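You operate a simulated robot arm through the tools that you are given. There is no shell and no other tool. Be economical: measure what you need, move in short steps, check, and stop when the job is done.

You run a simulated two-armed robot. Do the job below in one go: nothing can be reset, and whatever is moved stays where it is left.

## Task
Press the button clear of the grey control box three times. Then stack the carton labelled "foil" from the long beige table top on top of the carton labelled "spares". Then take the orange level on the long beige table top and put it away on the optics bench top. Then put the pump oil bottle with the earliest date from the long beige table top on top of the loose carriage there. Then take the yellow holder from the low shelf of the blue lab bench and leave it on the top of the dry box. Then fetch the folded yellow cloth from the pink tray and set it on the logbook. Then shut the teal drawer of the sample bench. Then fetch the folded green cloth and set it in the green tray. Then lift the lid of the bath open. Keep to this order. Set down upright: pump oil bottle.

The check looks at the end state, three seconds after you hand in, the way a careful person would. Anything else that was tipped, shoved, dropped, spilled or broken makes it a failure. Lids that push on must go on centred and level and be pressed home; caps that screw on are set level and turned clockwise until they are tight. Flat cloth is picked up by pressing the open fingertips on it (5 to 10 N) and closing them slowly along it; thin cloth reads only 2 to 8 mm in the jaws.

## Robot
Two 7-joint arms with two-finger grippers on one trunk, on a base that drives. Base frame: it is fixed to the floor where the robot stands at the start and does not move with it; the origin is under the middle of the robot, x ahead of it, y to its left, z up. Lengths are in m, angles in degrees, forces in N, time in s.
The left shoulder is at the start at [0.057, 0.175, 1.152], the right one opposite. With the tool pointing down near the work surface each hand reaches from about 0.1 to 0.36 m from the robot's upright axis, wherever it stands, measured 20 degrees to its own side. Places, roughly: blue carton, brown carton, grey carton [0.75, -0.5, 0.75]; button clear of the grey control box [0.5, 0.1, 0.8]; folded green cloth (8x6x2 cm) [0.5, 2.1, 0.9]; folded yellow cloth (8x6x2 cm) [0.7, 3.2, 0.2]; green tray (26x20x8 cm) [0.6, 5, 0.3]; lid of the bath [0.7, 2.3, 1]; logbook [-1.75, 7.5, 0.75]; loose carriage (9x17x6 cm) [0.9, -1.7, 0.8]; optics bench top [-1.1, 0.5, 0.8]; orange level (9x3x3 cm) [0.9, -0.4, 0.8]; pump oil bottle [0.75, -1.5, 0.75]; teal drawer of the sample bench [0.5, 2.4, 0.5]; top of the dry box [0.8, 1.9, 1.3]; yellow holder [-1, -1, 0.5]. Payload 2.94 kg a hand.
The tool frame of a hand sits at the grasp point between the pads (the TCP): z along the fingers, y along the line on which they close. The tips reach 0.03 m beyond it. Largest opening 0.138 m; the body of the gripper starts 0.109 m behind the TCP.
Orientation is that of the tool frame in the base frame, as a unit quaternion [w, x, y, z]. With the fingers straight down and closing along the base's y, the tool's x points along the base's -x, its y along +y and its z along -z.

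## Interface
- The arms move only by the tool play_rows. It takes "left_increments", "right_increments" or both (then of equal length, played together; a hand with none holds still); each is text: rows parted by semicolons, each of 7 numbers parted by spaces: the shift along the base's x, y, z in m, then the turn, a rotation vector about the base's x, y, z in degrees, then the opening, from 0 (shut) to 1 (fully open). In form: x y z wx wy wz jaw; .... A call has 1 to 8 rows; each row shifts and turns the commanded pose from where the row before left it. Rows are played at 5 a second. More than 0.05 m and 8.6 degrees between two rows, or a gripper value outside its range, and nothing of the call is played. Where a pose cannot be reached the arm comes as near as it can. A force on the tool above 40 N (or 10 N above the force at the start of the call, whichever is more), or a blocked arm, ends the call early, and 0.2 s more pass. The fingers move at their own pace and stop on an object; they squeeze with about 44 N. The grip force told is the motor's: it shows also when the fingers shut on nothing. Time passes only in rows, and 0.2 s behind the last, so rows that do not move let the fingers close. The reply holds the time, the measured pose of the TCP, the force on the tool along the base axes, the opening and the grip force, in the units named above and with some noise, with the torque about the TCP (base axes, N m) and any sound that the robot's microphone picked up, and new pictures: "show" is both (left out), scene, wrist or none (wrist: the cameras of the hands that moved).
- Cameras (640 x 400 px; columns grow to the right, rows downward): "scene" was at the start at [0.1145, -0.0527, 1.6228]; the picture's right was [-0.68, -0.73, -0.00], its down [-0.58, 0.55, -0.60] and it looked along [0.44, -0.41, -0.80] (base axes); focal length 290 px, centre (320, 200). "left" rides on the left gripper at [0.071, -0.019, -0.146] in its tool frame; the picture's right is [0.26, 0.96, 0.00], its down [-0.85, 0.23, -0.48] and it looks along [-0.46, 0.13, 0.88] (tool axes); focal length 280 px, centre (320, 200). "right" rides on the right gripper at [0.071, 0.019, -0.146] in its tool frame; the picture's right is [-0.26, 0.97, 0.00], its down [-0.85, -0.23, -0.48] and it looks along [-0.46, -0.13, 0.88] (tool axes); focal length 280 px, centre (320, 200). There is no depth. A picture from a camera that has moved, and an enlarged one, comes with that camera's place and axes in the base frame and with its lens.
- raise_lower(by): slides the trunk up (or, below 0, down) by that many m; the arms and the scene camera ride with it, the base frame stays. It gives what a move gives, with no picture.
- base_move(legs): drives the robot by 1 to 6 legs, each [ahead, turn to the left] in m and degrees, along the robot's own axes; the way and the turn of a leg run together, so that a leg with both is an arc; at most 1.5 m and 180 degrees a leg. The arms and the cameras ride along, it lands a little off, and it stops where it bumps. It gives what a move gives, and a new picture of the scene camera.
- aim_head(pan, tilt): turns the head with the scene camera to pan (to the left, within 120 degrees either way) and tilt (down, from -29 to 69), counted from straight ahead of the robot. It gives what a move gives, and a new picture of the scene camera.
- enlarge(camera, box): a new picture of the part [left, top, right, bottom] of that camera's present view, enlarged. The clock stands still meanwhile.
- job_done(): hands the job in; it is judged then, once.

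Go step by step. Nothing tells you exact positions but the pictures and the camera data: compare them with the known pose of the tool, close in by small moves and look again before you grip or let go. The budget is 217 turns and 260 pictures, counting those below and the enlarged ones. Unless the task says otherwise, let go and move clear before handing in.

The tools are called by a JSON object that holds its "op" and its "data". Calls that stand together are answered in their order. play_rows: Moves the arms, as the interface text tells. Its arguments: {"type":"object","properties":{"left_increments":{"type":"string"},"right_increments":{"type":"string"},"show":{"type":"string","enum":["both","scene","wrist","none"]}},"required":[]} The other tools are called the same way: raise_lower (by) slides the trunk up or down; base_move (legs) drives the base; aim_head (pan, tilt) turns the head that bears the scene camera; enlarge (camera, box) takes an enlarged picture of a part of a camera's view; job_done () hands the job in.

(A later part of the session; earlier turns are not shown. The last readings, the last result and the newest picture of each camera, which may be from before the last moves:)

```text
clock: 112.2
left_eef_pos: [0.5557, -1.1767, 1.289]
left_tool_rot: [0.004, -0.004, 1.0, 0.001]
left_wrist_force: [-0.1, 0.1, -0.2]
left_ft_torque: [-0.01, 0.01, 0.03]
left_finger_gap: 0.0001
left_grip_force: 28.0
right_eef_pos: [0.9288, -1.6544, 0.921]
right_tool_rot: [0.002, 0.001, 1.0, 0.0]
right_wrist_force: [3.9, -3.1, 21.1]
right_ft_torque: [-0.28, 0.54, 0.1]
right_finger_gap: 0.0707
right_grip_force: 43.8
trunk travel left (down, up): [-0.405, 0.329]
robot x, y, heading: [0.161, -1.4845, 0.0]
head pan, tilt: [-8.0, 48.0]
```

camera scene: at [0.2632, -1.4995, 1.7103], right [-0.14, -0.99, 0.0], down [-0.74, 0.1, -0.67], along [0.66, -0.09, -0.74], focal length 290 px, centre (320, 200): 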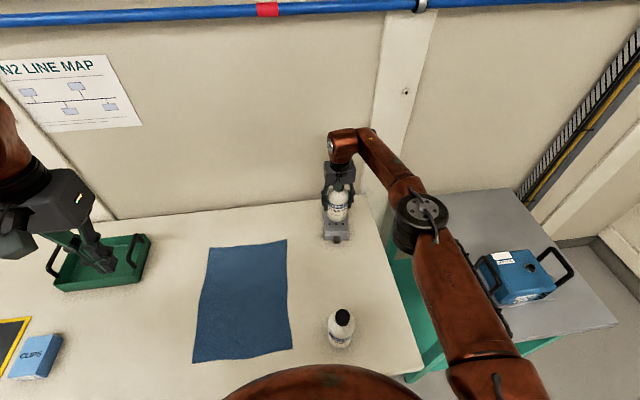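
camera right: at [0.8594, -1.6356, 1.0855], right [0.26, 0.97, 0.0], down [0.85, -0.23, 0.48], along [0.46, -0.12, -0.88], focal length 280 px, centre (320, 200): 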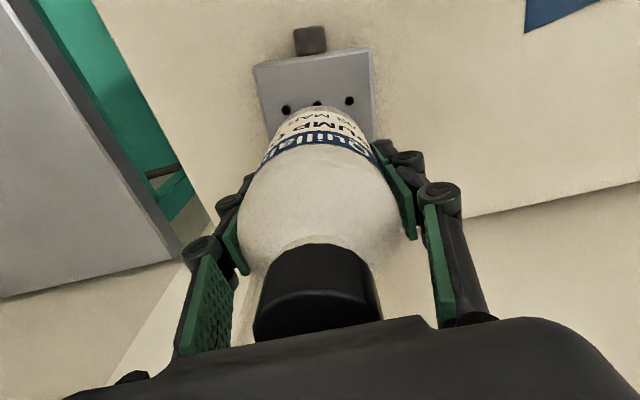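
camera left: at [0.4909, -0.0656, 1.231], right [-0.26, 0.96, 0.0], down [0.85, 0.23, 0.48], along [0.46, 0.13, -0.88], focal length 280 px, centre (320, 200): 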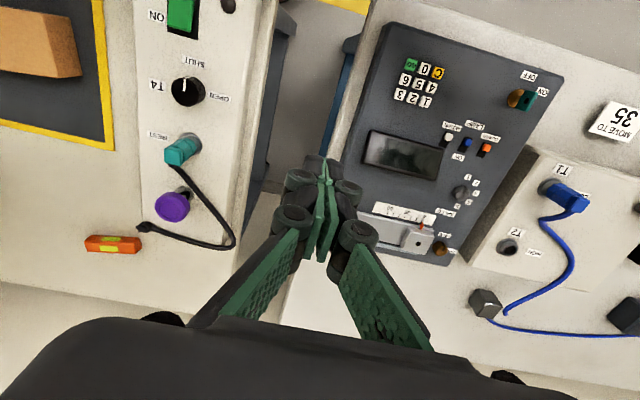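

It's in contact. I'll ease up 3 mm and open slowly, then rise past the cap.

{"op": "play_rows", "data": {"right_increments": "0 0 0.0025 0 0 0 0.4;0 0 0 0 0 0 0.5;0 0 0 0 0 0 0.6;0 0 0 0 0 0 0.75;0 0 0 0 0 0 0.9;0 0 0.01 0 0 0 1;0 0 0.03 0 0 0 1;0 0 0.04 0 0 0 1", "show": "wrist"}}

{"op": "play_rows", "data": {"right_increments": "0 0 0.04 0 0 0 1;0 0 0.04 0 0 0 1;0 0 0.04 0 0 0 1;0 0 0.04 0 0 0 1;-0.03 0 0.02 0 0 0 1;-0.045 0 0 0 0 0 1;-0.045 0 0 0 0 0 1;-0.045 0 0 0 0 0 1", "show": "scene"}}

```text
clock: 114.0
left_eef_pos: [0.5563, -1.1753, 1.2891]
left_tool_rot: [0.004, -0.003, 1.0, 0.001]
left_wrist_force: [0.6, 1.3, 0.1]
left_ft_torque: [0.0, -0.04, -0.02]
left_finger_gap: 0.0002
left_grip_force: 29.1
right_eef_pos: [0.93, -1.6535, 1.001]
right_tool_rot: [0.0, 0.0, 1.0, 0.0]
right_wrist_force: [-1.0, 0.9, 0.6]
right_ft_torque: [-0.01, -0.01, 0.0]
right_finger_gap: 0.1381
right_grip_force: 0.0
trunk travel left (down, up): [-0.405, 0.329]
robot x, y, heading: [0.1601, -1.4888, 0.0]
head pan, tilt: [-8.0, 48.0]
camera right: at [0.8584, -1.6348, 1.1486], right [0.26, 0.97, 0.0], down [0.85, -0.23, 0.48], along [0.46, -0.13, -0.88], focal length 280 px, centre (320, 200)
```

right: 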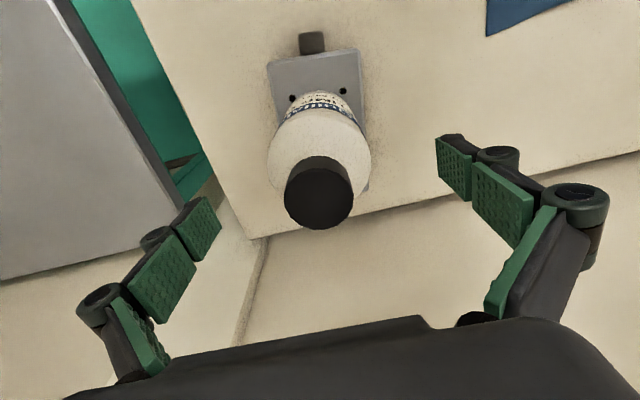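

```text
clock: 115.8
left_eef_pos: [0.5557, -1.1775, 1.291]
left_tool_rot: [0.004, -0.003, 1.0, 0.0]
left_wrist_force: [0.6, 0.0, 1.6]
left_ft_torque: [0.04, 0.0, 0.03]
left_finger_gap: 0.0
left_grip_force: 29.0
right_eef_pos: [0.7548, -1.6523, 1.1768]
right_tool_rot: [0.001, 0.001, 1.0, 0.0]
right_wrist_force: [0.2, -1.0, 0.2]
right_ft_torque: [0.02, -0.03, -0.04]
right_finger_gap: 0.1379
right_grip_force: 0.1
right hand out of reach, approached as far as the arm can: row 4
trunk travel left (down, up): [-0.405, 0.329]
robot x, y, heading: [0.1584, -1.4892, -0.0]
head pan, tilt: [-8.0, 48.0]
camera scene: at [0.2608, -1.501, 1.7105], right [-0.14, -0.99, 0.0], down [-0.74, 0.1, -0.67], along [0.66, -0.09, -0.74], focal length 290 px, centre (320, 200)
```

scene: 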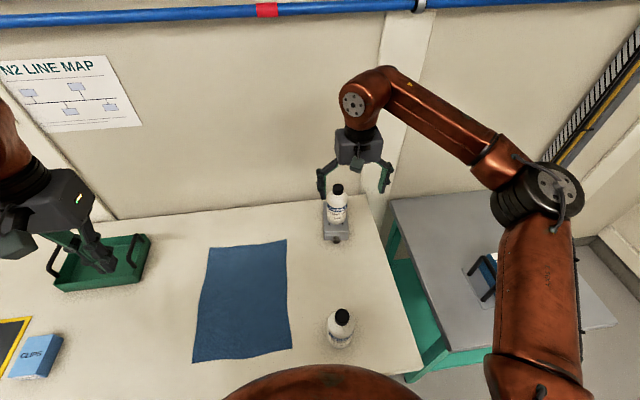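

The bottle stands upright on the carriage. Next is the yellow holder on the low shelf of the blue lab bench, so I'll back away, turn round and look.

{"op": "play_rows", "data": {"right_increments": "-0.045 0 0 0 0 0 1;-0.045 0 0 0 0 0 1;-0.045 0 0 0 0 0 1;-0.045 0 0 0 0 0 1;-0.045 0 0 0 0 0 1", "left_increments": "-0.03 0 0 0 0 0 0.5;-0.03 0 0 0 0 0 0.5;-0.03 0 0 0 0 0 0.5;0 0 0 0 0 0 1;0 0 0 0 0 0 1", "show": "none"}}

{"op": "base_move", "data": {"legs": [[-0.35, 0], [0, 160]]}}

```text
clock: 117.0
left_eef_pos: [0.4661, -1.1776, 1.2884]
left_tool_rot: [0.004, -0.003, 1.0, 0.001]
left_wrist_force: [-0.1, 0.1, 0.9]
left_ft_torque: [0.0, -0.05, -0.02]
left_finger_gap: 0.1058
left_grip_force: 0.0
right_eef_pos: [0.53, -1.6503, 1.1802]
right_tool_rot: [0.001, 0.0, 1.0, 0.0]
right_wrist_force: [-0.5, 0.4, 0.3]
right_ft_torque: [0.0, -0.05, -0.01]
right_finger_gap: 0.1381
right_grip_force: 0.2
trunk travel left (down, up): [-0.405, 0.329]
robot x, y, heading: [0.162, -1.4895, -0.1]
head pan, tilt: [-8.0, 48.0]
```

```text
clock: 126.0
left_eef_pos: [-0.5808, -1.681, 1.2875]
left_tool_rot: [0.0, 0.987, -0.16, -0.004]
left_wrist_force: [0.3, -0.1, -0.5]
left_ft_torque: [0.0, 0.0, 0.0]
left_finger_gap: 0.138
left_grip_force: 0.0
right_eef_pos: [-0.4888, -1.2141, 1.1795]
right_tool_rot: [0.0, 0.987, -0.162, 0.0]
right_wrist_force: [0.4, 0.7, 0.5]
right_ft_torque: [0.0, 0.02, 0.02]
right_finger_gap: 0.1378
right_grip_force: 0.0
trunk travel left (down, up): [-0.405, 0.329]
robot x, y, heading: [-0.1941, -1.4874, 161.2]
head pan, tilt: [-8.0, 48.0]
camera scene: at [-0.2834, -1.4455, 1.7104], right [0.45, 0.89, 0.0], down [0.66, -0.33, -0.67], along [-0.6, 0.3, -0.74], focal length 290 px, centre (320, 200)
```

scene: 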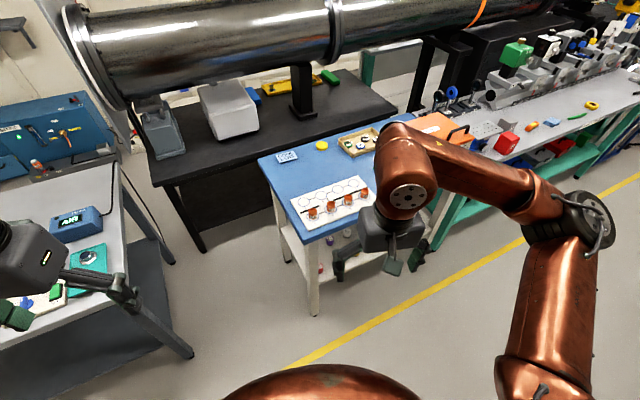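

The blue bench with its lower shelf is ahead-left of the optics bench. I'll reposition to face it and lower the trunk to see the shelf.

{"op": "base_move", "data": {"legs": [[0, -81], [0.54, 0], [0, 100]]}}

{"op": "raise_lower", "data": {"by": -0.4}}

{"op": "aim_head", "data": {"pan": 0, "tilt": 40}}

```text
clock: 136.9
left_eef_pos: [-0.3867, -1.282, 1.2887]
left_tool_rot: [-0.001, 1.0, -0.003, -0.003]
left_wrist_force: [-0.4, -0.7, 0.7]
left_ft_torque: [-0.02, 0.0, 0.04]
left_finger_gap: 0.1381
left_grip_force: 0.1
right_eef_pos: [-0.4453, -0.8076, 1.1784]
right_tool_rot: [0.0, 1.0, -0.006, 0.0]
right_wrist_force: [0.3, -0.1, -0.6]
right_ft_torque: [0.0, 0.03, -0.03]
right_finger_gap: 0.1378
right_grip_force: 0.1
trunk travel left (down, up): [-0.405, 0.329]
robot x, y, heading: [-0.078, -0.9771, 179.3]
head pan, tilt: [-8.0, 48.0]
camera scene: at [-0.1787, -0.9655, 1.7104], right [0.15, 0.99, 0.0], down [0.73, -0.11, -0.67], along [-0.66, 0.1, -0.74], focal length 290 px, centre (320, 200)
```

scene: 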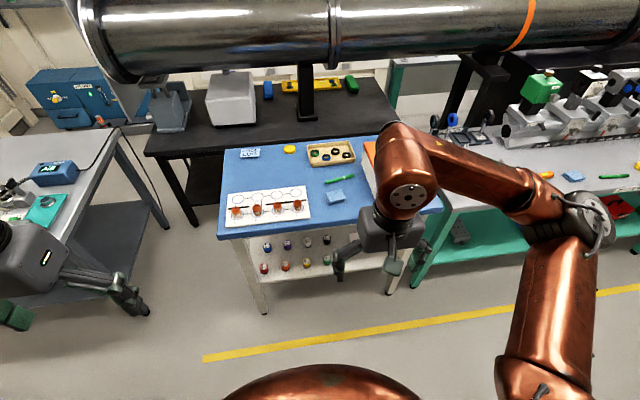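

```text
clock: 140.7
left_eef_pos: [-0.4469, -1.2822, 0.857]
left_tool_rot: [0.001, 0.997, -0.001, 0.077]
left_wrist_force: [0.1, 0.7, -0.5]
left_ft_torque: [0.0, 0.02, -0.01]
left_finger_gap: 0.1382
left_grip_force: 0.2
right_eef_pos: [-0.4449, -0.8082, 0.7805]
right_tool_rot: [0.001, 1.0, -0.004, 0.0]
right_wrist_force: [0.1, -0.3, 0.8]
right_ft_torque: [-0.02, 0.02, 0.01]
right_finger_gap: 0.138
right_grip_force: 0.0
trunk travel left (down, up): [-0.005, 0.729]
robot x, y, heading: [-0.0778, -0.9774, 179.4]
head pan, tilt: [-8.0, 48.0]
```

```text
clock: 141.4
left_eef_pos: [-0.4461, -1.2805, 0.8572]
left_tool_rot: [0.002, 0.997, -0.002, 0.076]
left_wrist_force: [-0.1, -0.2, 0.0]
left_ft_torque: [0.0, -0.01, -0.01]
left_finger_gap: 0.1378
left_grip_force: 0.0
right_eef_pos: [-0.4456, -0.808, 0.7784]
right_tool_rot: [0.0, 1.0, -0.006, 0.0]
right_wrist_force: [-0.4, 0.2, 0.0]
right_ft_torque: [0.0, 0.01, 0.02]
right_finger_gap: 0.1381
right_grip_force: 0.1
trunk travel left (down, up): [-0.005, 0.729]
robot x, y, heading: [-0.0734, -0.9732, 179.2]
head pan, tilt: [0.0, 40.0]
camera scene: at [-0.5121, -0.9726, 1.2816], right [0.01, 1.0, 0.0], down [0.64, -0.01, -0.77], along [-0.77, 0.01, -0.64], focal length 290 px, centre (320, 200)
```

scene: 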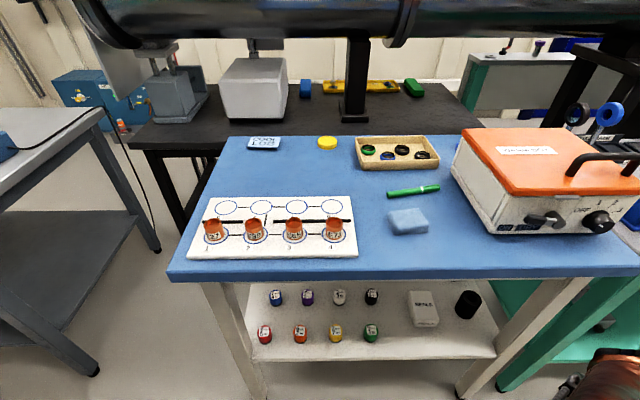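

The shelf has eight small coloured holders; yellow is third in the front row. I zoom in for its position and shape.

{"op": "enlarge", "data": {"camera": "scene", "box": [230, 270, 430, 395]}}

{"op": "enlarge", "data": {"camera": "right", "box": [0, 0, 640, 400]}}

```text
3.20 times, centred on (330, 332) of scene
camera zoom: at [-0.5121, -0.9726, 1.2816], right [0.01, 1.0, 0.0], down [0.64, -0.01, -0.77], along [-0.77, 0.01, -0.64], focal length 928 px, centre (288, -224)
```

zoom: 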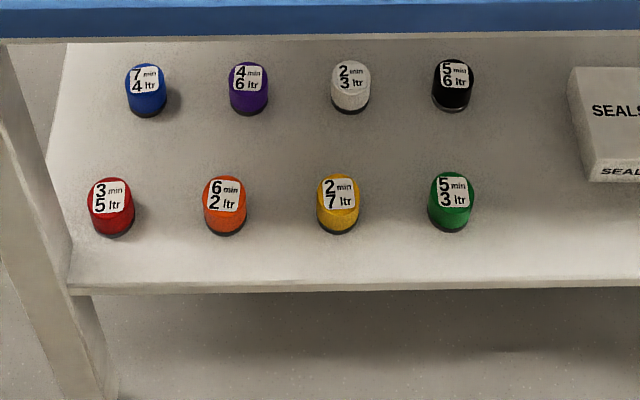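

```text
1.00 times, centred on (320, 200) of right (not enlarged: the box is as wide or as high as the picture)
camera zoom: at [-0.3751, -0.828, 0.9261], right [-0.27, -0.96, 0.0], down [-0.85, 0.24, 0.48], along [-0.46, 0.13, -0.88], focal length 280 px, centre (320, 200)
```

zoom: 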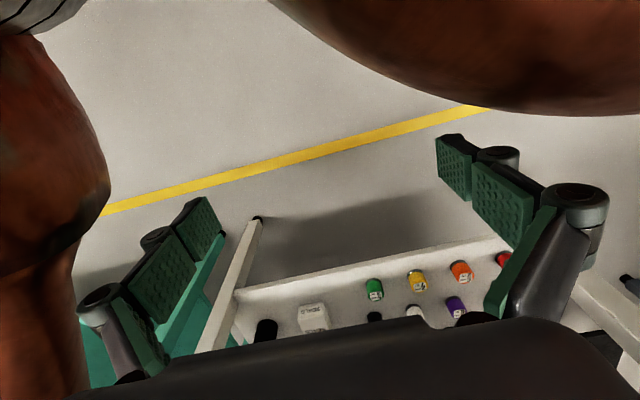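

The yellow holder's top triangulates to about [-0.93, -0.92, 0.41], 6 cm behind the shelf's front edge. I'll tilt the right hand 45° forward and bring it low in front of the shelf.

{"op": "play_rows", "data": {"right_increments": "-0.03 -0.018 -0.034 0 7.5 0 1;-0.03 -0.018 -0.034 0 7.5 0 1;-0.03 -0.018 -0.034 0 7.5 0 1;-0.03 -0.018 -0.034 0 7.5 0 1;-0.03 -0.018 -0.034 0 7.5 0 1;-0.03 -0.018 -0.034 0 7.5 0 1;0 0 0 0 0 0 1", "show": "both"}}

```text
clock: 143.0
left_eef_pos: [-0.4451, -1.2837, 0.8576]
left_tool_rot: [0.001, 0.997, -0.002, 0.076]
left_wrist_force: [0.8, -0.7, 0.3]
left_ft_torque: [0.09, 0.0, 0.02]
left_finger_gap: 0.1377
left_grip_force: 0.0
right_eef_pos: [-0.6005, -0.8854, 0.655]
right_tool_rot: [0.0, 0.957, -0.007, -0.29]
right_wrist_force: [-0.1, -0.7, 0.4]
right_ft_torque: [0.06, -0.01, -0.05]
right_finger_gap: 0.1382
right_grip_force: 0.0
right hand out of reach, approached as far as the arm can: row 2, 3, 4, 5, 6
trunk travel left (down, up): [-0.005, 0.729]
robot x, y, heading: [-0.0758, -0.9774, 179.7]
head pan, tilt: [0.0, 40.0]
camera scene: at [-0.511, -0.9745, 1.2822], right [0.01, 1.0, 0.0], down [0.64, -0.01, -0.77], along [-0.77, 0.01, -0.64], focal length 290 px, centre (320, 200)
camera right: at [-0.4614, -0.9058, 0.7379], right [-0.23, -0.96, 0.15], down [-0.44, 0.24, 0.87], along [-0.87, 0.13, -0.48], focal length 280 px, centre (320, 200)
```

scene: 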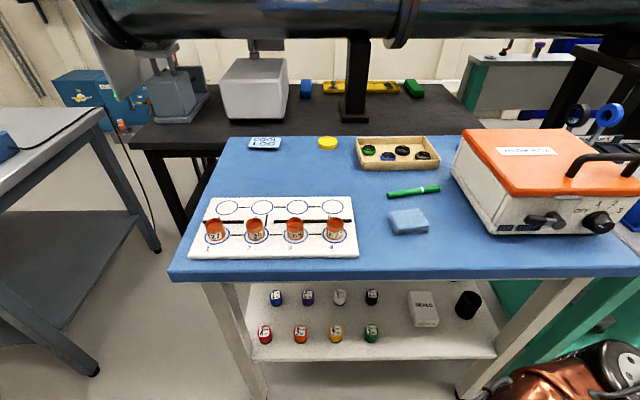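
right: 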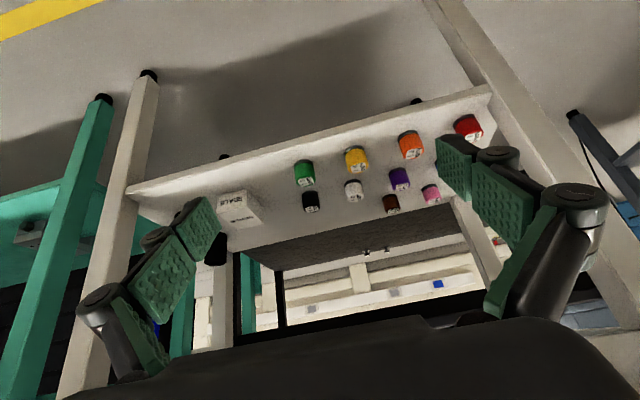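

The arm couldn't quite fold that way so close to the body. I'll reach further forward toward the shelf front and see whether the posture becomes reachable.

{"op": "play_rows", "data": {"right_increments": "-0.045 0 -0.01 0 0 0 1;-0.045 0 -0.01 0 0 0 1;-0.045 0 -0.01 0 0 0 1;-0.045 0 -0.01 0 0 0 1;0 0 0 0 0 0 1", "show": "wrist"}}

```text
clock: 144.2
left_eef_pos: [-0.4503, -1.2806, 0.8559]
left_tool_rot: [0.002, 0.997, -0.003, 0.08]
left_wrist_force: [-0.7, -0.6, -0.3]
left_ft_torque: [0.01, 0.05, -0.06]
left_finger_gap: 0.1382
left_grip_force: 0.1
right_eef_pos: [-0.7835, -0.8814, 0.6154]
right_tool_rot: [0.003, 0.953, -0.006, -0.301]
right_wrist_force: [-0.7, 0.9, -0.1]
right_ft_torque: [-0.06, 0.0, 0.0]
right_finger_gap: 0.1379
right_grip_force: 0.1
trunk travel left (down, up): [-0.005, 0.729]
robot x, y, heading: [-0.0796, -0.9742, 179.5]
head pan, tilt: [0.0, 40.0]
camera right: at [-0.6409, -0.9013, 0.6957], right [-0.23, -0.96, 0.16], down [-0.42, 0.24, 0.88], along [-0.88, 0.13, -0.46], focal length 280 px, centre (320, 200)
```

right: 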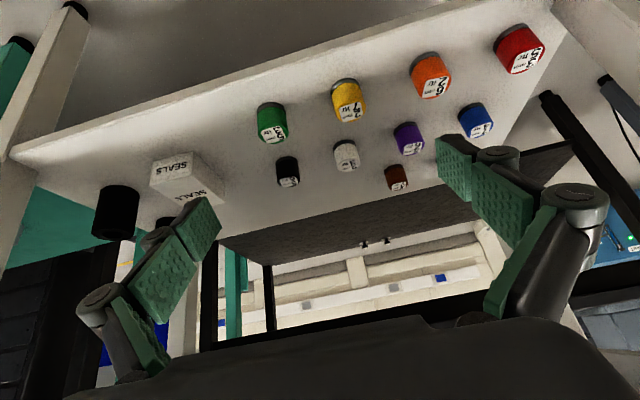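

Reachable now; the refined yellow top is at about [-0.937, -0.919, 0.41]. I'll lower and tilt further toward the pre-grasp pose.

{"op": "play_rows", "data": {"right_increments": "-0.012 -0.008 -0.03 0 3 0 0.8;-0.012 -0.008 -0.03 0 3 0 0.8;-0.012 -0.008 -0.03 0 3 0 0.8;-0.012 -0.008 -0.03 0 2 0 0.8;-0.012 -0.006 -0.02 0 0 0 0.8;0 0 0 0 0 0 0.8", "show": "wrist"}}

```text
clock: 145.6
left_eef_pos: [-0.4498, -1.2813, 0.8576]
left_tool_rot: [0.001, 0.997, -0.003, 0.079]
left_wrist_force: [0.9, 0.8, -0.3]
left_ft_torque: [0.0, 0.03, 0.02]
left_finger_gap: 0.1379
left_grip_force: 0.0
right_eef_pos: [-0.8438, -0.9192, 0.4764]
right_tool_rot: [0.003, 0.92, -0.007, -0.392]
right_wrist_force: [0.0, -0.6, -0.1]
right_ft_torque: [-0.02, -0.01, 0.01]
right_finger_gap: 0.11
right_grip_force: 0.0
trunk travel left (down, up): [-0.005, 0.729]
robot x, y, heading: [-0.0778, -0.9802, 179.4]
head pan, tilt: [0.0, 40.0]
camera right: at [-0.689, -0.9404, 0.5276], right [-0.19, -0.96, 0.2], down [-0.24, 0.24, 0.94], along [-0.95, 0.13, -0.28], focal length 280 px, centre (320, 200)
```

right: 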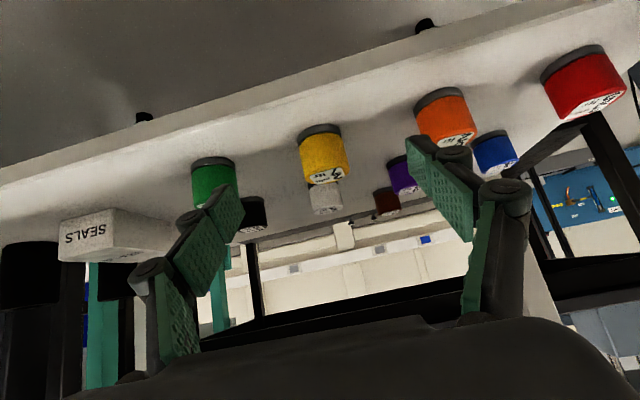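

The hand is at the pre-grasp with yellow dead centre. I'll narrow the jaws to clear the neighbours and advance around it.

{"op": "play_rows", "data": {"right_increments": "0 0 0 0 0 0 0.5;0 0 0 0 0 0 0.5;-0.025 0 -0.016 0 0 0 0.5;-0.025 0 -0.016 0 0 0 0.5;-0.02 0 -0.014 0 0 0 0.5;0 0 0 0 0 0 0.5", "show": "wrist"}}

```text
clock: 147.0
left_eef_pos: [-0.4535, -1.2779, 0.8564]
left_tool_rot: [0.001, 0.997, -0.002, 0.079]
left_wrist_force: [-0.3, 0.3, -0.6]
left_ft_torque: [-0.03, 0.06, -0.02]
left_finger_gap: 0.1381
left_grip_force: 0.1
right_eef_pos: [-0.9139, -0.9222, 0.4284]
right_tool_rot: [0.004, 0.92, -0.006, -0.391]
right_wrist_force: [0.1, -0.1, 0.3]
right_ft_torque: [-0.04, 0.0, 0.0]
right_finger_gap: 0.0693
right_grip_force: 0.2
trunk travel left (down, up): [-0.005, 0.729]
robot x, y, heading: [-0.078, -0.9768, 179.6]
head pan, tilt: [0.0, 40.0]
camera right: at [-0.7601, -0.9429, 0.4806], right [-0.19, -0.96, 0.2], down [-0.24, 0.24, 0.94], along [-0.95, 0.13, -0.28], focal length 280 px, centre (320, 200)
```

right: 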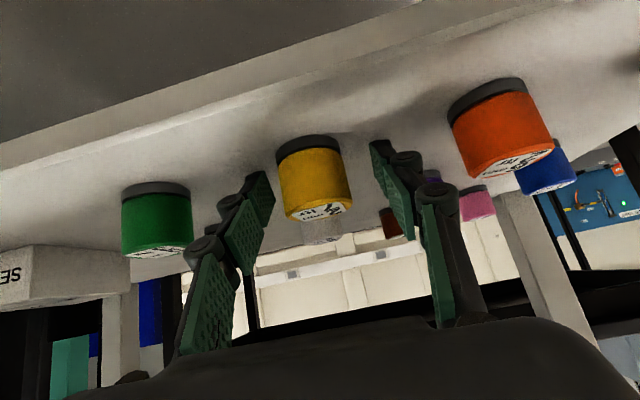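

Yellow is between the fingers. A last small advance, then close.

{"op": "play_rows", "data": {"right_increments": "-0.012 0.003 -0.006 0 0 0 0.5;0 0 0 0 0 0 0.4;0 0 0 0 0 0 0.3;0 0 0 0 0 0 0.2;0 0 0 0 0 0 0.15;0 0 0 0 0 0 0.15", "show": "wrist"}}

```text
clock: 148.4
left_eef_pos: [-0.4438, -1.2811, 0.8593]
left_tool_rot: [0.002, 0.997, -0.003, 0.076]
left_wrist_force: [-0.8, 0.1, 0.4]
left_ft_torque: [-0.03, -0.03, -0.01]
left_finger_gap: 0.1381
left_grip_force: 0.0
right_eef_pos: [-0.9215, -0.919, 0.4301]
right_tool_rot: [0.004, 0.918, -0.007, -0.395]
right_wrist_force: [-0.9, 0.2, 5.7]
right_ft_torque: [0.12, -0.01, 0.01]
right_finger_gap: 0.0375
right_grip_force: 44.0
trunk travel left (down, up): [-0.005, 0.729]
robot x, y, heading: [-0.0775, -0.9779, 179.5]
head pan, tilt: [0.0, 40.0]
camera right: at [-0.7682, -0.94, 0.4801], right [-0.19, -0.96, 0.2], down [-0.24, 0.24, 0.94], along [-0.95, 0.13, -0.27], focal length 280 px, centre (320, 200)
```

right: 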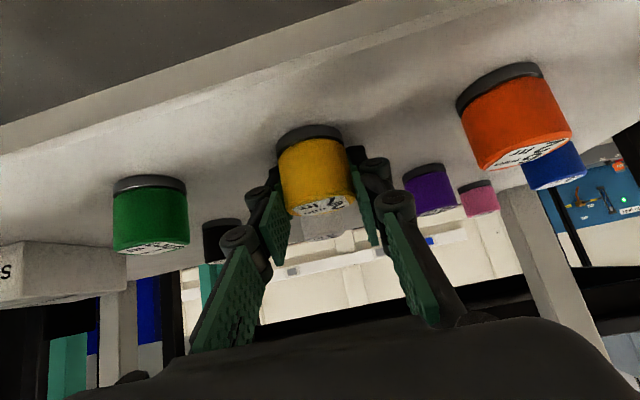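

Gripped (0.0375). I'll lift a little, pull straight out of the shelf and then raise.

{"op": "play_rows", "data": {"right_increments": "0 0 0.02 0 0 0 0.15;0 0 0.02 0 0 0 0.15;0.03 0 0.01 0 0 0 0.15;0.045 0 0.01 0 0 0 0.15;0.045 0 0.01 0 0 0 0.15;0.04 0 0.02 0 0 0 0.15;0 0 0 0 0 0 0.15", "show": "wrist"}}

```text
clock: 149.8
left_eef_pos: [-0.4531, -1.2936, 0.8742]
left_tool_rot: [0.052, 0.995, 0.079, -0.004]
left_wrist_force: [7.7, -33.3, -6.3]
left_ft_torque: [4.92, 0.71, -0.87]
left_finger_gap: 0.1366
left_grip_force: 0.1
right_eef_pos: [-0.7574, -0.9131, 0.5349]
right_tool_rot: [0.013, 0.907, -0.011, -0.42]
right_wrist_force: [-3.4, 10.0, -1.7]
right_ft_torque: [-0.76, -0.18, 0.85]
right_finger_gap: 0.0369
right_grip_force: 44.0
trunk travel left (down, up): [-0.005, 0.729]
robot x, y, heading: [-0.0796, -0.9753, 179.6]
head pan, tilt: [0.0, 40.0]
stopped in row 6 (left hand): the arm was blocked; the commanded pose is now the measured one
camera right: at [-0.6023, -0.9329, 0.577], right [-0.18, -0.96, 0.23], down [-0.18, 0.26, 0.95], along [-0.97, 0.13, -0.22], focal length 280 px, centre (320, 200)
```

right: 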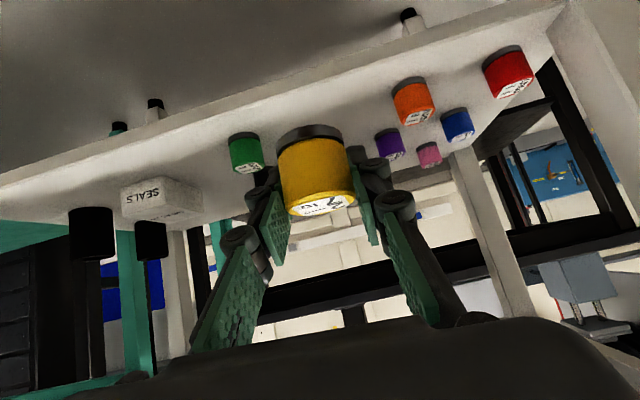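

The holder is out of the shelf, but the right arm nudged against the left arm. I'll move the left hand outward to free it.

{"op": "play_rows", "data": {"left_increments": "0 -0.03 0.01 0 0 0 1;0 -0.04 0.01 0 0 0 1;0 -0.04 0.01 0 0 0 1;0 -0.04 0.01 0 0 0 1", "show": "none"}}

{"op": "aim_head", "data": {"pan": 10, "tilt": 69}}

```text
clock: 150.0
left_eef_pos: [-0.4351, -1.3085, 0.8954]
left_tool_rot: [0.07, 0.99, 0.083, -0.088]
left_wrist_force: [-1.0, 1.7, 4.0]
left_ft_torque: [0.1, -0.09, -0.09]
left_finger_gap: 0.1378
left_grip_force: 0.1
right_eef_pos: [-0.7296, -0.9294, 0.5671]
right_tool_rot: [0.011, 0.893, -0.001, -0.449]
right_wrist_force: [-3.9, -8.7, 1.1]
right_ft_torque: [0.5, -0.44, -0.69]
right_finger_gap: 0.0373
right_grip_force: 43.9
trunk travel left (down, up): [-0.005, 0.729]
robot x, y, heading: [-0.0777, -0.9745, -179.7]
head pan, tilt: [0.0, 40.0]
stopped in row 1 (left hand): the force on the tool passed its limit at 59 N (the readings are from after the stop); the commanded pose is now the measured one
```

```text
clock: 150.9
left_eef_pos: [-0.4291, -1.2844, 0.8967]
left_tool_rot: [0.055, 0.993, 0.067, -0.077]
left_wrist_force: [0.5, 0.2, 0.7]
left_ft_torque: [-0.07, -0.01, 0.02]
left_finger_gap: 0.1378
left_grip_force: 0.1
right_eef_pos: [-0.7246, -0.9154, 0.5605]
right_tool_rot: [0.008, 0.896, -0.008, -0.445]
right_wrist_force: [-0.2, 0.2, 0.1]
right_ft_torque: [-0.05, 0.02, 0.07]
right_finger_gap: 0.0371
right_grip_force: 44.2
trunk travel left (down, up): [-0.005, 0.729]
robot x, y, heading: [-0.0813, -0.9792, 179.7]
head pan, tilt: [10.0, 68.8]
camera scene: at [-0.5038, -0.9849, 1.2413], right [-0.17, 0.99, 0.0], down [0.92, 0.16, -0.35], along [-0.34, -0.06, -0.94], focal length 290 px, centre (320, 200)
```

scene: 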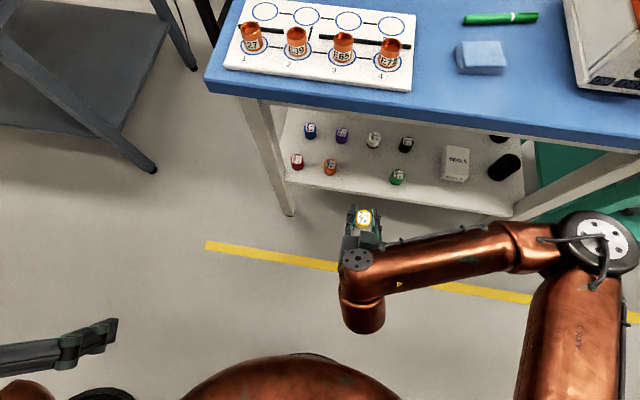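

All forces are back to zero and the holder is well clear of the bench edge. I'll raise the trunk to give the arms room again.

{"op": "raise_lower", "data": {"by": 0.35}}

{"op": "aim_head", "data": {"pan": 0, "tilt": 55}}

```text
clock: 154.4
left_eef_pos: [-0.4142, -1.2878, 1.2431]
left_tool_rot: [0.06, 0.994, 0.062, -0.068]
left_wrist_force: [-0.2, -0.8, 0.4]
left_ft_torque: [0.0, 0.01, 0.0]
left_finger_gap: 0.138
left_grip_force: 0.1
right_eef_pos: [-0.7187, -0.9173, 0.9149]
right_tool_rot: [0.008, 0.894, -0.008, -0.449]
right_wrist_force: [-0.1, 0.2, -0.2]
right_ft_torque: [0.0, -0.03, 0.02]
right_finger_gap: 0.0372
right_grip_force: 44.5
trunk travel left (down, up): [-0.355, 0.379]
robot x, y, heading: [-0.0786, -0.9753, 179.7]
head pan, tilt: [10.0, 68.8]
```

```text
clock: 155.1
left_eef_pos: [-0.4137, -1.289, 1.2446]
left_tool_rot: [0.06, 0.994, 0.062, -0.068]
left_wrist_force: [0.5, -0.2, 1.1]
left_ft_torque: [0.01, -0.02, 0.01]
left_finger_gap: 0.1381
left_grip_force: 0.0
right_eef_pos: [-0.7201, -0.9173, 0.9159]
right_tool_rot: [0.008, 0.893, -0.007, -0.45]
right_wrist_force: [0.7, -0.4, -0.9]
right_ft_torque: [0.01, 0.01, 0.01]
right_finger_gap: 0.0369
right_grip_force: 44.3
trunk travel left (down, up): [-0.355, 0.379]
robot x, y, heading: [-0.0822, -0.9743, 179.8]
head pan, tilt: [0.0, 55.0]
camera scene: at [-0.1954, -0.9775, 1.6508], right [0.0, 1.0, 0.0], down [0.82, 0.0, -0.57], along [-0.57, 0.0, -0.82], focal length 290 px, centre (320, 200)
```

scene: 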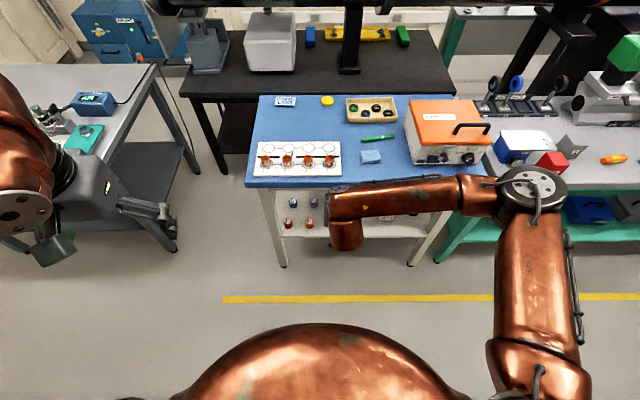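

The holder is held. I'll raise and tuck the hand, then turn toward +y and drive along the aisle toward the dry box.

{"op": "play_rows", "data": {"right_increments": "0.02 0 0.04 0 -2 0 0.15;0.02 0 0.04 0 -2 0 0.15;0.02 0 0.04 0 -2 0 0.15;0.02 0 0.04 0 0 0 0.15;0.02 0 0.04 0 0 0 0.15", "left_increments": "0 0 0 0 0 0 1;0 0 0 0 0 0 1;0 0 0 0 0 0 1;0 0 0 0 0 0 1;0 0 0 0 0 0 1", "show": "none"}}

{"op": "base_move", "data": {"legs": [[0, -90], [1.45, 0]]}}

{"op": "aim_head", "data": {"pan": -25, "tilt": 15}}

```text
clock: 156.3
left_eef_pos: [-0.4119, -1.2891, 1.245]
left_tool_rot: [0.06, 0.994, 0.062, -0.068]
left_wrist_force: [-0.4, -0.2, 0.3]
left_ft_torque: [-0.01, 0.04, -0.03]
left_finger_gap: 0.1378
left_grip_force: 0.0
right_eef_pos: [-0.6206, -0.9172, 1.1133]
right_tool_rot: [0.008, 0.916, -0.007, -0.402]
right_wrist_force: [-0.1, -0.2, -0.5]
right_ft_torque: [0.0, 0.03, -0.01]
right_finger_gap: 0.0373
right_grip_force: 44.1
trunk travel left (down, up): [-0.355, 0.379]
robot x, y, heading: [-0.0771, -0.9777, 180.0]
head pan, tilt: [0.0, 55.0]
```

```text
clock: 167.2
left_eef_pos: [-0.4049, 0.7899, 1.244]
left_tool_rot: [-0.006, 0.748, -0.657, -0.091]
left_wrist_force: [-0.2, -0.1, 1.3]
left_ft_torque: [-0.02, 0.0, -0.03]
left_finger_gap: 0.1379
left_grip_force: 0.1
right_eef_pos: [-0.0343, 1.0017, 1.1133]
right_tool_rot: [0.277, -0.644, 0.651, 0.29]
right_wrist_force: [0.1, -0.5, -0.9]
right_ft_torque: [0.02, 0.02, 0.01]
right_finger_gap: 0.0371
right_grip_force: 44.5
trunk travel left (down, up): [-0.355, 0.379]
robot x, y, heading: [-0.0895, 0.4579, 90.1]
head pan, tilt: [0.0, 55.0]
camera scene: at [-0.091, 0.573, 1.6509], right [1.0, 0.0, 0.0], down [0.0, -0.82, -0.57], along [0.0, 0.57, -0.82], focal length 290 px, centre (320, 200)
```

scene: 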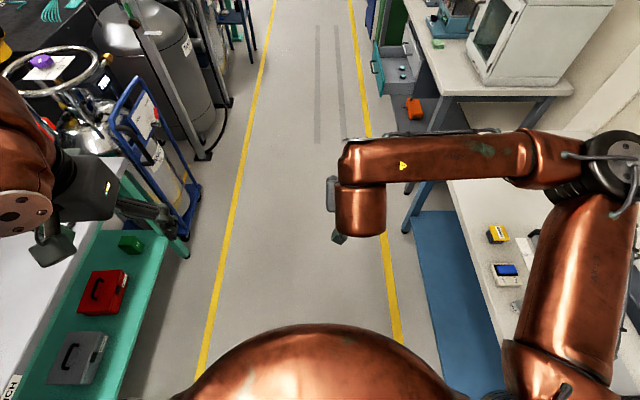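

```text
clock: 168.3
left_eef_pos: [-0.4038, 0.7908, 1.2435]
left_tool_rot: [-0.005, 0.748, -0.658, -0.09]
left_wrist_force: [-0.4, -0.7, -0.2]
left_ft_torque: [0.0, -0.01, -0.01]
left_finger_gap: 0.1379
left_grip_force: 0.1
right_eef_pos: [-0.0332, 1.0021, 1.1127]
right_tool_rot: [0.278, -0.643, 0.652, 0.29]
right_wrist_force: [0.2, -0.6, -0.3]
right_ft_torque: [0.03, -0.04, 0.05]
right_finger_gap: 0.0369
right_grip_force: 43.9
trunk travel left (down, up): [-0.355, 0.379]
robot x, y, heading: [-0.0947, 0.4601, 90.3]
head pan, tilt: [-25.0, 15.0]
camera scene: at [-0.0514, 0.5854, 1.7111], right [0.91, -0.42, 0.0], down [-0.11, -0.24, -0.97], along [0.41, 0.88, -0.26], focal length 290 px, centre (320, 200)
```

scene: 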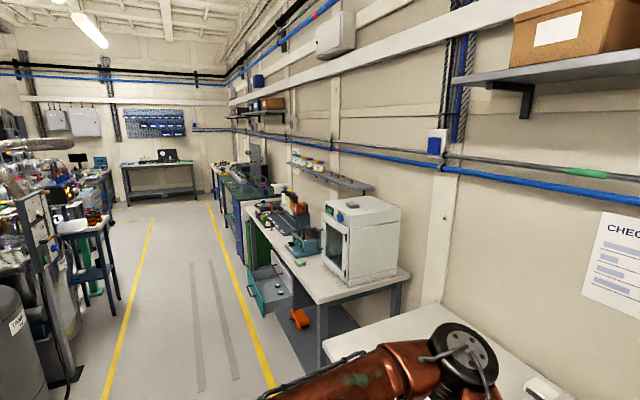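

The dry box (white cabinet) stands on the sample bench near [0.76, 1.75], and the teal drawer is open beyond it. I'll raise the trunk for height and drive to face the dry box.

{"op": "raise_lower", "data": {"by": 0.36}}

{"op": "base_move", "data": {"legs": [[1.34, 0], [0, -90]]}}

{"op": "aim_head", "data": {"pan": 0, "tilt": 40}}

```text
clock: 171.8
left_eef_pos: [-0.4048, 0.7913, 1.6037]
left_tool_rot: [-0.007, 0.748, -0.658, -0.091]
left_wrist_force: [-0.1, -1.3, 0.7]
left_ft_torque: [0.0, 0.0, 0.0]
left_finger_gap: 0.138
left_grip_force: 0.0
right_eef_pos: [-0.0342, 1.0018, 1.4733]
right_tool_rot: [0.278, -0.643, 0.652, 0.29]
right_wrist_force: [0.5, -0.3, -0.8]
right_ft_torque: [0.01, -0.01, -0.01]
right_finger_gap: 0.0367
right_grip_force: 43.9
trunk travel left (down, up): [-0.715, 0.019]
robot x, y, heading: [-0.0924, 0.4538, 90.0]
head pan, tilt: [-25.0, 15.0]
```

```text
clock: 182.3
left_eef_pos: [0.2713, 2.0967, 1.6034]
left_tool_rot: [0.069, -0.05, 0.995, 0.059]
left_wrist_force: [0.0, 0.3, -0.2]
left_ft_torque: [-0.01, 0.01, -0.03]
left_finger_gap: 0.1378
left_grip_force: 0.1
right_eef_pos: [0.4706, 1.7207, 1.4737]
right_tool_rot: [0.403, 0.019, 0.915, 0.003]
right_wrist_force: [0.4, 0.0, -1.0]
right_ft_torque: [0.03, 0.01, -0.02]
right_finger_gap: 0.0366
right_grip_force: 43.7
trunk travel left (down, up): [-0.715, 0.019]
robot x, y, heading: [-0.0691, 1.7948, -1.6]
head pan, tilt: [-25.0, 15.0]
camera scene: at [-0.0067, 1.751, 2.071], right [-0.45, -0.89, 0.0], down [-0.23, 0.12, -0.97], along [0.86, -0.43, -0.26], focal length 290 px, centre (320, 200)
```

scene: 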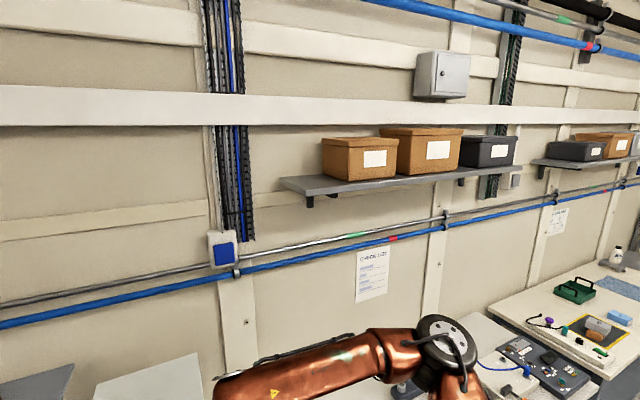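

```text
clock: 183.2
left_eef_pos: [0.2716, 2.0971, 1.6037]
left_tool_rot: [0.068, -0.05, 0.995, 0.058]
left_wrist_force: [0.3, 0.8, 0.3]
left_ft_torque: [0.02, 0.01, -0.04]
left_finger_gap: 0.138
left_grip_force: 0.1
right_eef_pos: [0.471, 1.7206, 1.4736]
right_tool_rot: [0.402, 0.018, 0.915, 0.003]
right_wrist_force: [0.6, 0.4, -0.9]
right_ft_torque: [-0.02, 0.02, 0.0]
right_finger_gap: 0.0366
right_grip_force: 43.6
trunk travel left (down, up): [-0.715, 0.019]
robot x, y, heading: [-0.0714, 1.7942, -1.6]
head pan, tilt: [0.0, 40.0]
camera scene: at [-0.0053, 1.7899, 2.0315], right [-0.03, -1.0, 0.0], down [-0.64, 0.02, -0.77], along [0.77, -0.02, -0.64], focal length 290 px, centre (320, 200)
```

scene: 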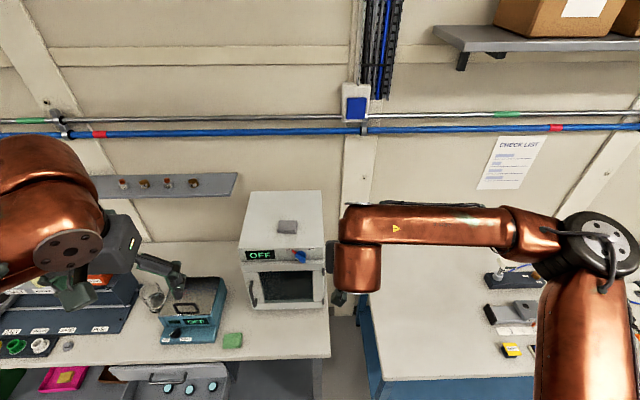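

The dry box top spans x 0.63–0.92, y 1.76–2.03, with a small grey pad on it. I'll zoom to see what that is and pick a free spot.

{"op": "enlarge", "data": {"camera": "scene", "box": [140, 170, 350, 380]}}

```text
1.90 times, centred on (245, 275) of scene
camera zoom: at [-0.0053, 1.7899, 2.0315], right [-0.03, -1.0, 0.0], down [-0.64, 0.02, -0.77], along [0.77, -0.02, -0.64], focal length 553 px, centre (463, 57)
```

zoom: 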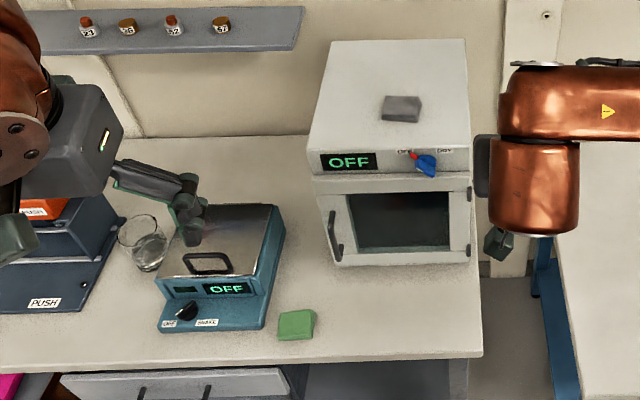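

The grey item is a loose pad; I'll put the holder to its right at about [0.79, 1.81]. I drive 0.2 m forward and move the hand over that spot.

{"op": "base_move", "data": {"legs": [[0.2, 1.6]]}}

{"op": "play_rows", "data": {"right_increments": "0.04 0.025 0 0 0 0 0.15;0.04 0.025 0 0 0 0 0.15;0.03 0.02 0 0 0 0 0.15;0 0.01 0 0 0 0 0.15;0 0 0 0 0 0 0.15", "show": "both"}}

```text
clock: 184.8
left_eef_pos: [0.4607, 2.1022, 1.6046]
left_tool_rot: [0.07, -0.061, 0.994, 0.06]
left_wrist_force: [-0.8, 1.8, -0.6]
left_ft_torque: [0.02, -0.05, -0.05]
left_finger_gap: 0.1383
left_grip_force: 0.0
right_eef_pos: [0.6687, 1.7293, 1.4764]
right_tool_rot: [0.403, 0.008, 0.915, 0.008]
right_wrist_force: [-1.5, -0.6, -1.0]
right_ft_torque: [0.03, -0.05, 0.0]
right_finger_gap: 0.0366
right_grip_force: 44.2
trunk travel left (down, up): [-0.715, 0.019]
robot x, y, heading: [0.1359, 1.7906, -0.4]
head pan, tilt: [0.0, 40.0]
camera scene: at [0.1888, 1.7881, 2.0316], right [-0.01, -1.0, 0.0], down [-0.64, 0.0, -0.77], along [0.77, 0.0, -0.64], focal length 290 px, centre (320, 200)
```

scene: 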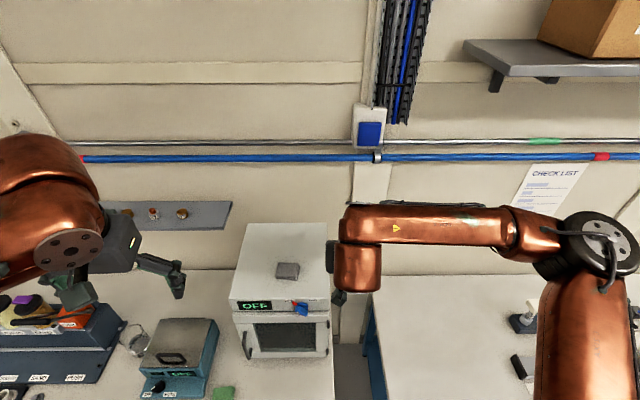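

```text
clock: 186.0
left_eef_pos: [0.4651, 2.1017, 1.6037]
left_tool_rot: [0.069, -0.061, 0.994, 0.059]
left_wrist_force: [0.3, -0.1, 0.4]
left_ft_torque: [-0.02, 0.0, 0.0]
left_finger_gap: 0.138
left_grip_force: 0.0
right_eef_pos: [0.7822, 1.8101, 1.4724]
right_tool_rot: [0.403, 0.007, 0.915, 0.008]
right_wrist_force: [0.3, 0.0, -1.2]
right_ft_torque: [-0.04, -0.02, 0.02]
right_finger_gap: 0.0364
right_grip_force: 44.1
trunk travel left (down, up): [-0.715, 0.019]
robot x, y, heading: [0.1296, 1.789, -0.4]
head pan, tilt: [0.0, 40.0]
camera scene: at [0.1943, 1.7883, 2.0314], right [-0.01, -1.0, 0.0], down [-0.64, 0.0, -0.77], along [0.77, 0.0, -0.64], focal length 290 px, centre (320, 200)
camera right: at [0.6258, 1.8303, 1.5209], right [0.19, 0.96, 0.21], down [0.22, -0.25, 0.94], along [0.96, -0.13, -0.26], focal length 280 px, centre (320, 200)
```

scene: 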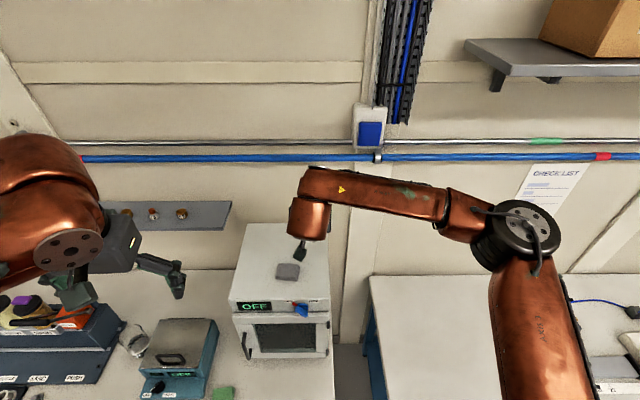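
right: 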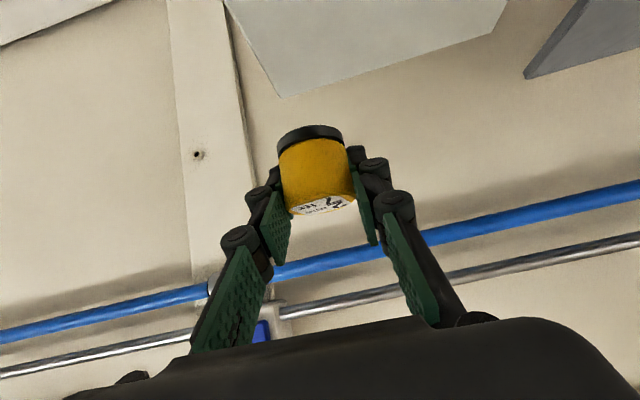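

The holder is above the right part of the dry box top. I'll descend in steps until contact.

{"op": "play_rows", "data": {"right_increments": "0 0 -0.04 0 0 0 0.15;0 0 -0.035 0 0 0 0.15;0 0 -0.012 0 0 0 0.15;0 0 -0.008 0 0 0 0.15;0 0 0 0 0 0 0.15", "show": "wrist"}}

```text
clock: 187.2
left_eef_pos: [0.4663, 2.1013, 1.6032]
left_tool_rot: [0.069, -0.06, 0.994, 0.059]
left_wrist_force: [-0.6, -0.2, -0.6]
left_ft_torque: [0.03, 0.0, 0.0]
left_finger_gap: 0.138
left_grip_force: 0.1
right_eef_pos: [0.7812, 1.8096, 1.3785]
right_tool_rot: [0.402, 0.01, 0.915, 0.007]
right_wrist_force: [-0.2, -0.2, -0.8]
right_ft_torque: [0.0, 0.01, -0.03]
right_finger_gap: 0.0367
right_grip_force: 43.8
trunk travel left (down, up): [-0.715, 0.019]
robot x, y, heading: [0.1283, 1.7884, -0.3]
head pan, tilt: [0.0, 40.0]
camera right: at [0.626, 1.828, 1.4275], right [0.19, 0.96, 0.21], down [0.22, -0.25, 0.94], along [0.96, -0.13, -0.26], focal length 280 px, centre (320, 200)
```

right: 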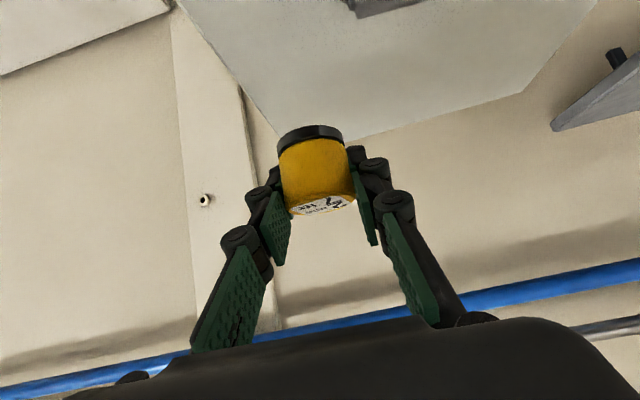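

The views suggest the top is lower, near z 1.26. I'll continue down carefully.

{"op": "play_rows", "data": {"right_increments": "0.01 -0.002 -0.02 0 0 0 0.15;0 0 -0.012 0 0 0 0.15;0 0 -0.008 0 0 0 0.15;0 0 -0.004 0 0 0 0.15;0 0 -0.004 0 0 0 0.15;0 0 0 0 0 0 0.15", "show": "both"}}

{"op": "enlarge", "data": {"camera": "scene", "box": [220, 190, 360, 330]}}

```text
clock: 188.6
left_eef_pos: [0.4661, 2.1022, 1.6049]
left_tool_rot: [0.068, -0.06, 0.994, 0.059]
left_wrist_force: [0.4, -0.4, 0.3]
left_ft_torque: [-0.02, 0.02, 0.01]
left_finger_gap: 0.1383
left_grip_force: 0.0
right_eef_pos: [0.7912, 1.8082, 1.3299]
right_tool_rot: [0.402, 0.008, 0.916, 0.008]
right_wrist_force: [1.0, -1.2, -1.3]
right_ft_torque: [-0.03, -0.04, -0.04]
right_finger_gap: 0.0361
right_grip_force: 44.3
trunk travel left (down, up): [-0.715, 0.019]
robot x, y, heading: [0.1281, 1.7878, -0.3]
head pan, tilt: [0.0, 40.0]
camera scene: at [0.195, 1.7884, 2.0314], right [-0.01, -1.0, 0.0], down [-0.64, 0.0, -0.77], along [0.77, 0.0, -0.64], focal length 290 px, centre (320, 200)
camera right: at [0.6351, 1.828, 1.378], right [0.19, 0.96, 0.21], down [0.22, -0.25, 0.94], along [0.96, -0.13, -0.26], focal length 280 px, centre (320, 200)
```

scene: 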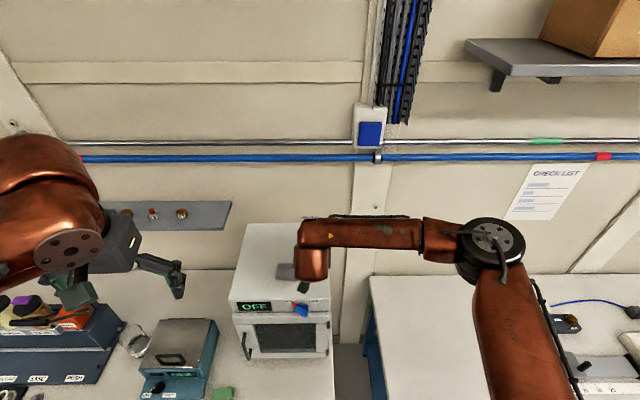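
right: 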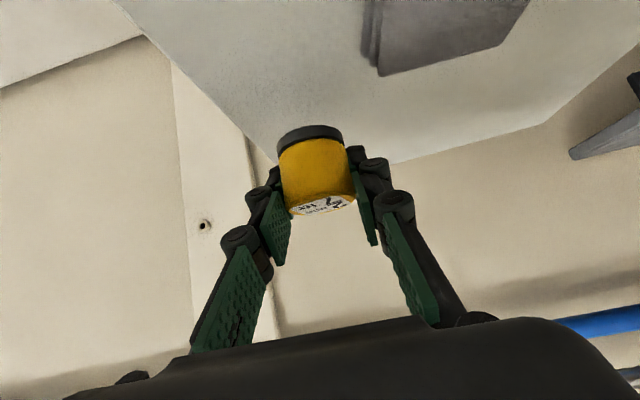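

```text
2.86 times, centred on (290, 260) of scene
camera zoom: at [0.195, 1.7884, 2.0314], right [-0.01, -1.0, 0.0], down [-0.64, 0.0, -0.77], along [0.77, 0.0, -0.64], focal length 829 px, centre (406, 29)
```

zoom: 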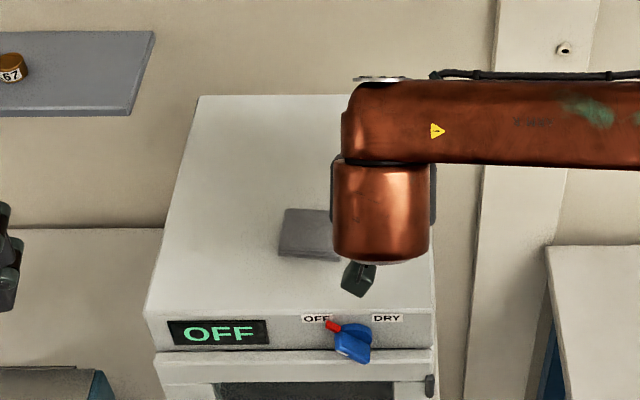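

The pad is close on the left, so I'll go 5 cm further back and a bit right before touching down.

{"op": "play_rows", "data": {"right_increments": "0 -0.005 0 0 0 0 0.15;0.025 -0.003 0 0 0 0 0.15;0.025 0 0 0 0 0 0.15;0 0 -0.006 0 0 0 0.15;0 0 -0.005 0 0 0 0.15;0 0 -0.004 0 0 0 0.15;0 0 -0.003 0 0 0 0.15;0 0 0 0 0 0 0.15", "show": "wrist"}}

```text
clock: 190.4
left_eef_pos: [0.4659, 2.1011, 1.6048]
left_tool_rot: [0.068, -0.06, 0.994, 0.06]
left_wrist_force: [-0.1, 0.0, 0.6]
left_ft_torque: [-0.04, -0.02, -0.01]
left_finger_gap: 0.1379
left_grip_force: 0.1
right_eef_pos: [0.8417, 1.7991, 1.3119]
right_tool_rot: [0.403, 0.008, 0.915, 0.007]
right_wrist_force: [0.6, 0.3, -0.6]
right_ft_torque: [0.02, 0.0, -0.01]
right_finger_gap: 0.0364
right_grip_force: 43.9
trunk travel left (down, up): [-0.715, 0.019]
robot x, y, heading: [0.1313, 1.7922, -0.5]
head pan, tilt: [0.0, 40.0]
camera right: at [0.6869, 1.8196, 1.3599], right [0.19, 0.96, 0.21], down [0.22, -0.25, 0.94], along [0.96, -0.13, -0.26], focal length 280 px, centre (320, 200)
```

right: 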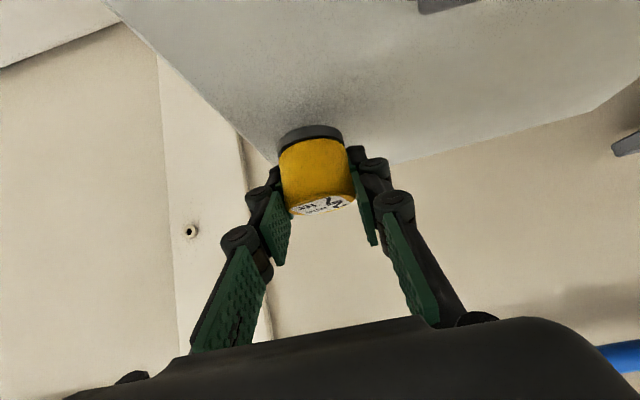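

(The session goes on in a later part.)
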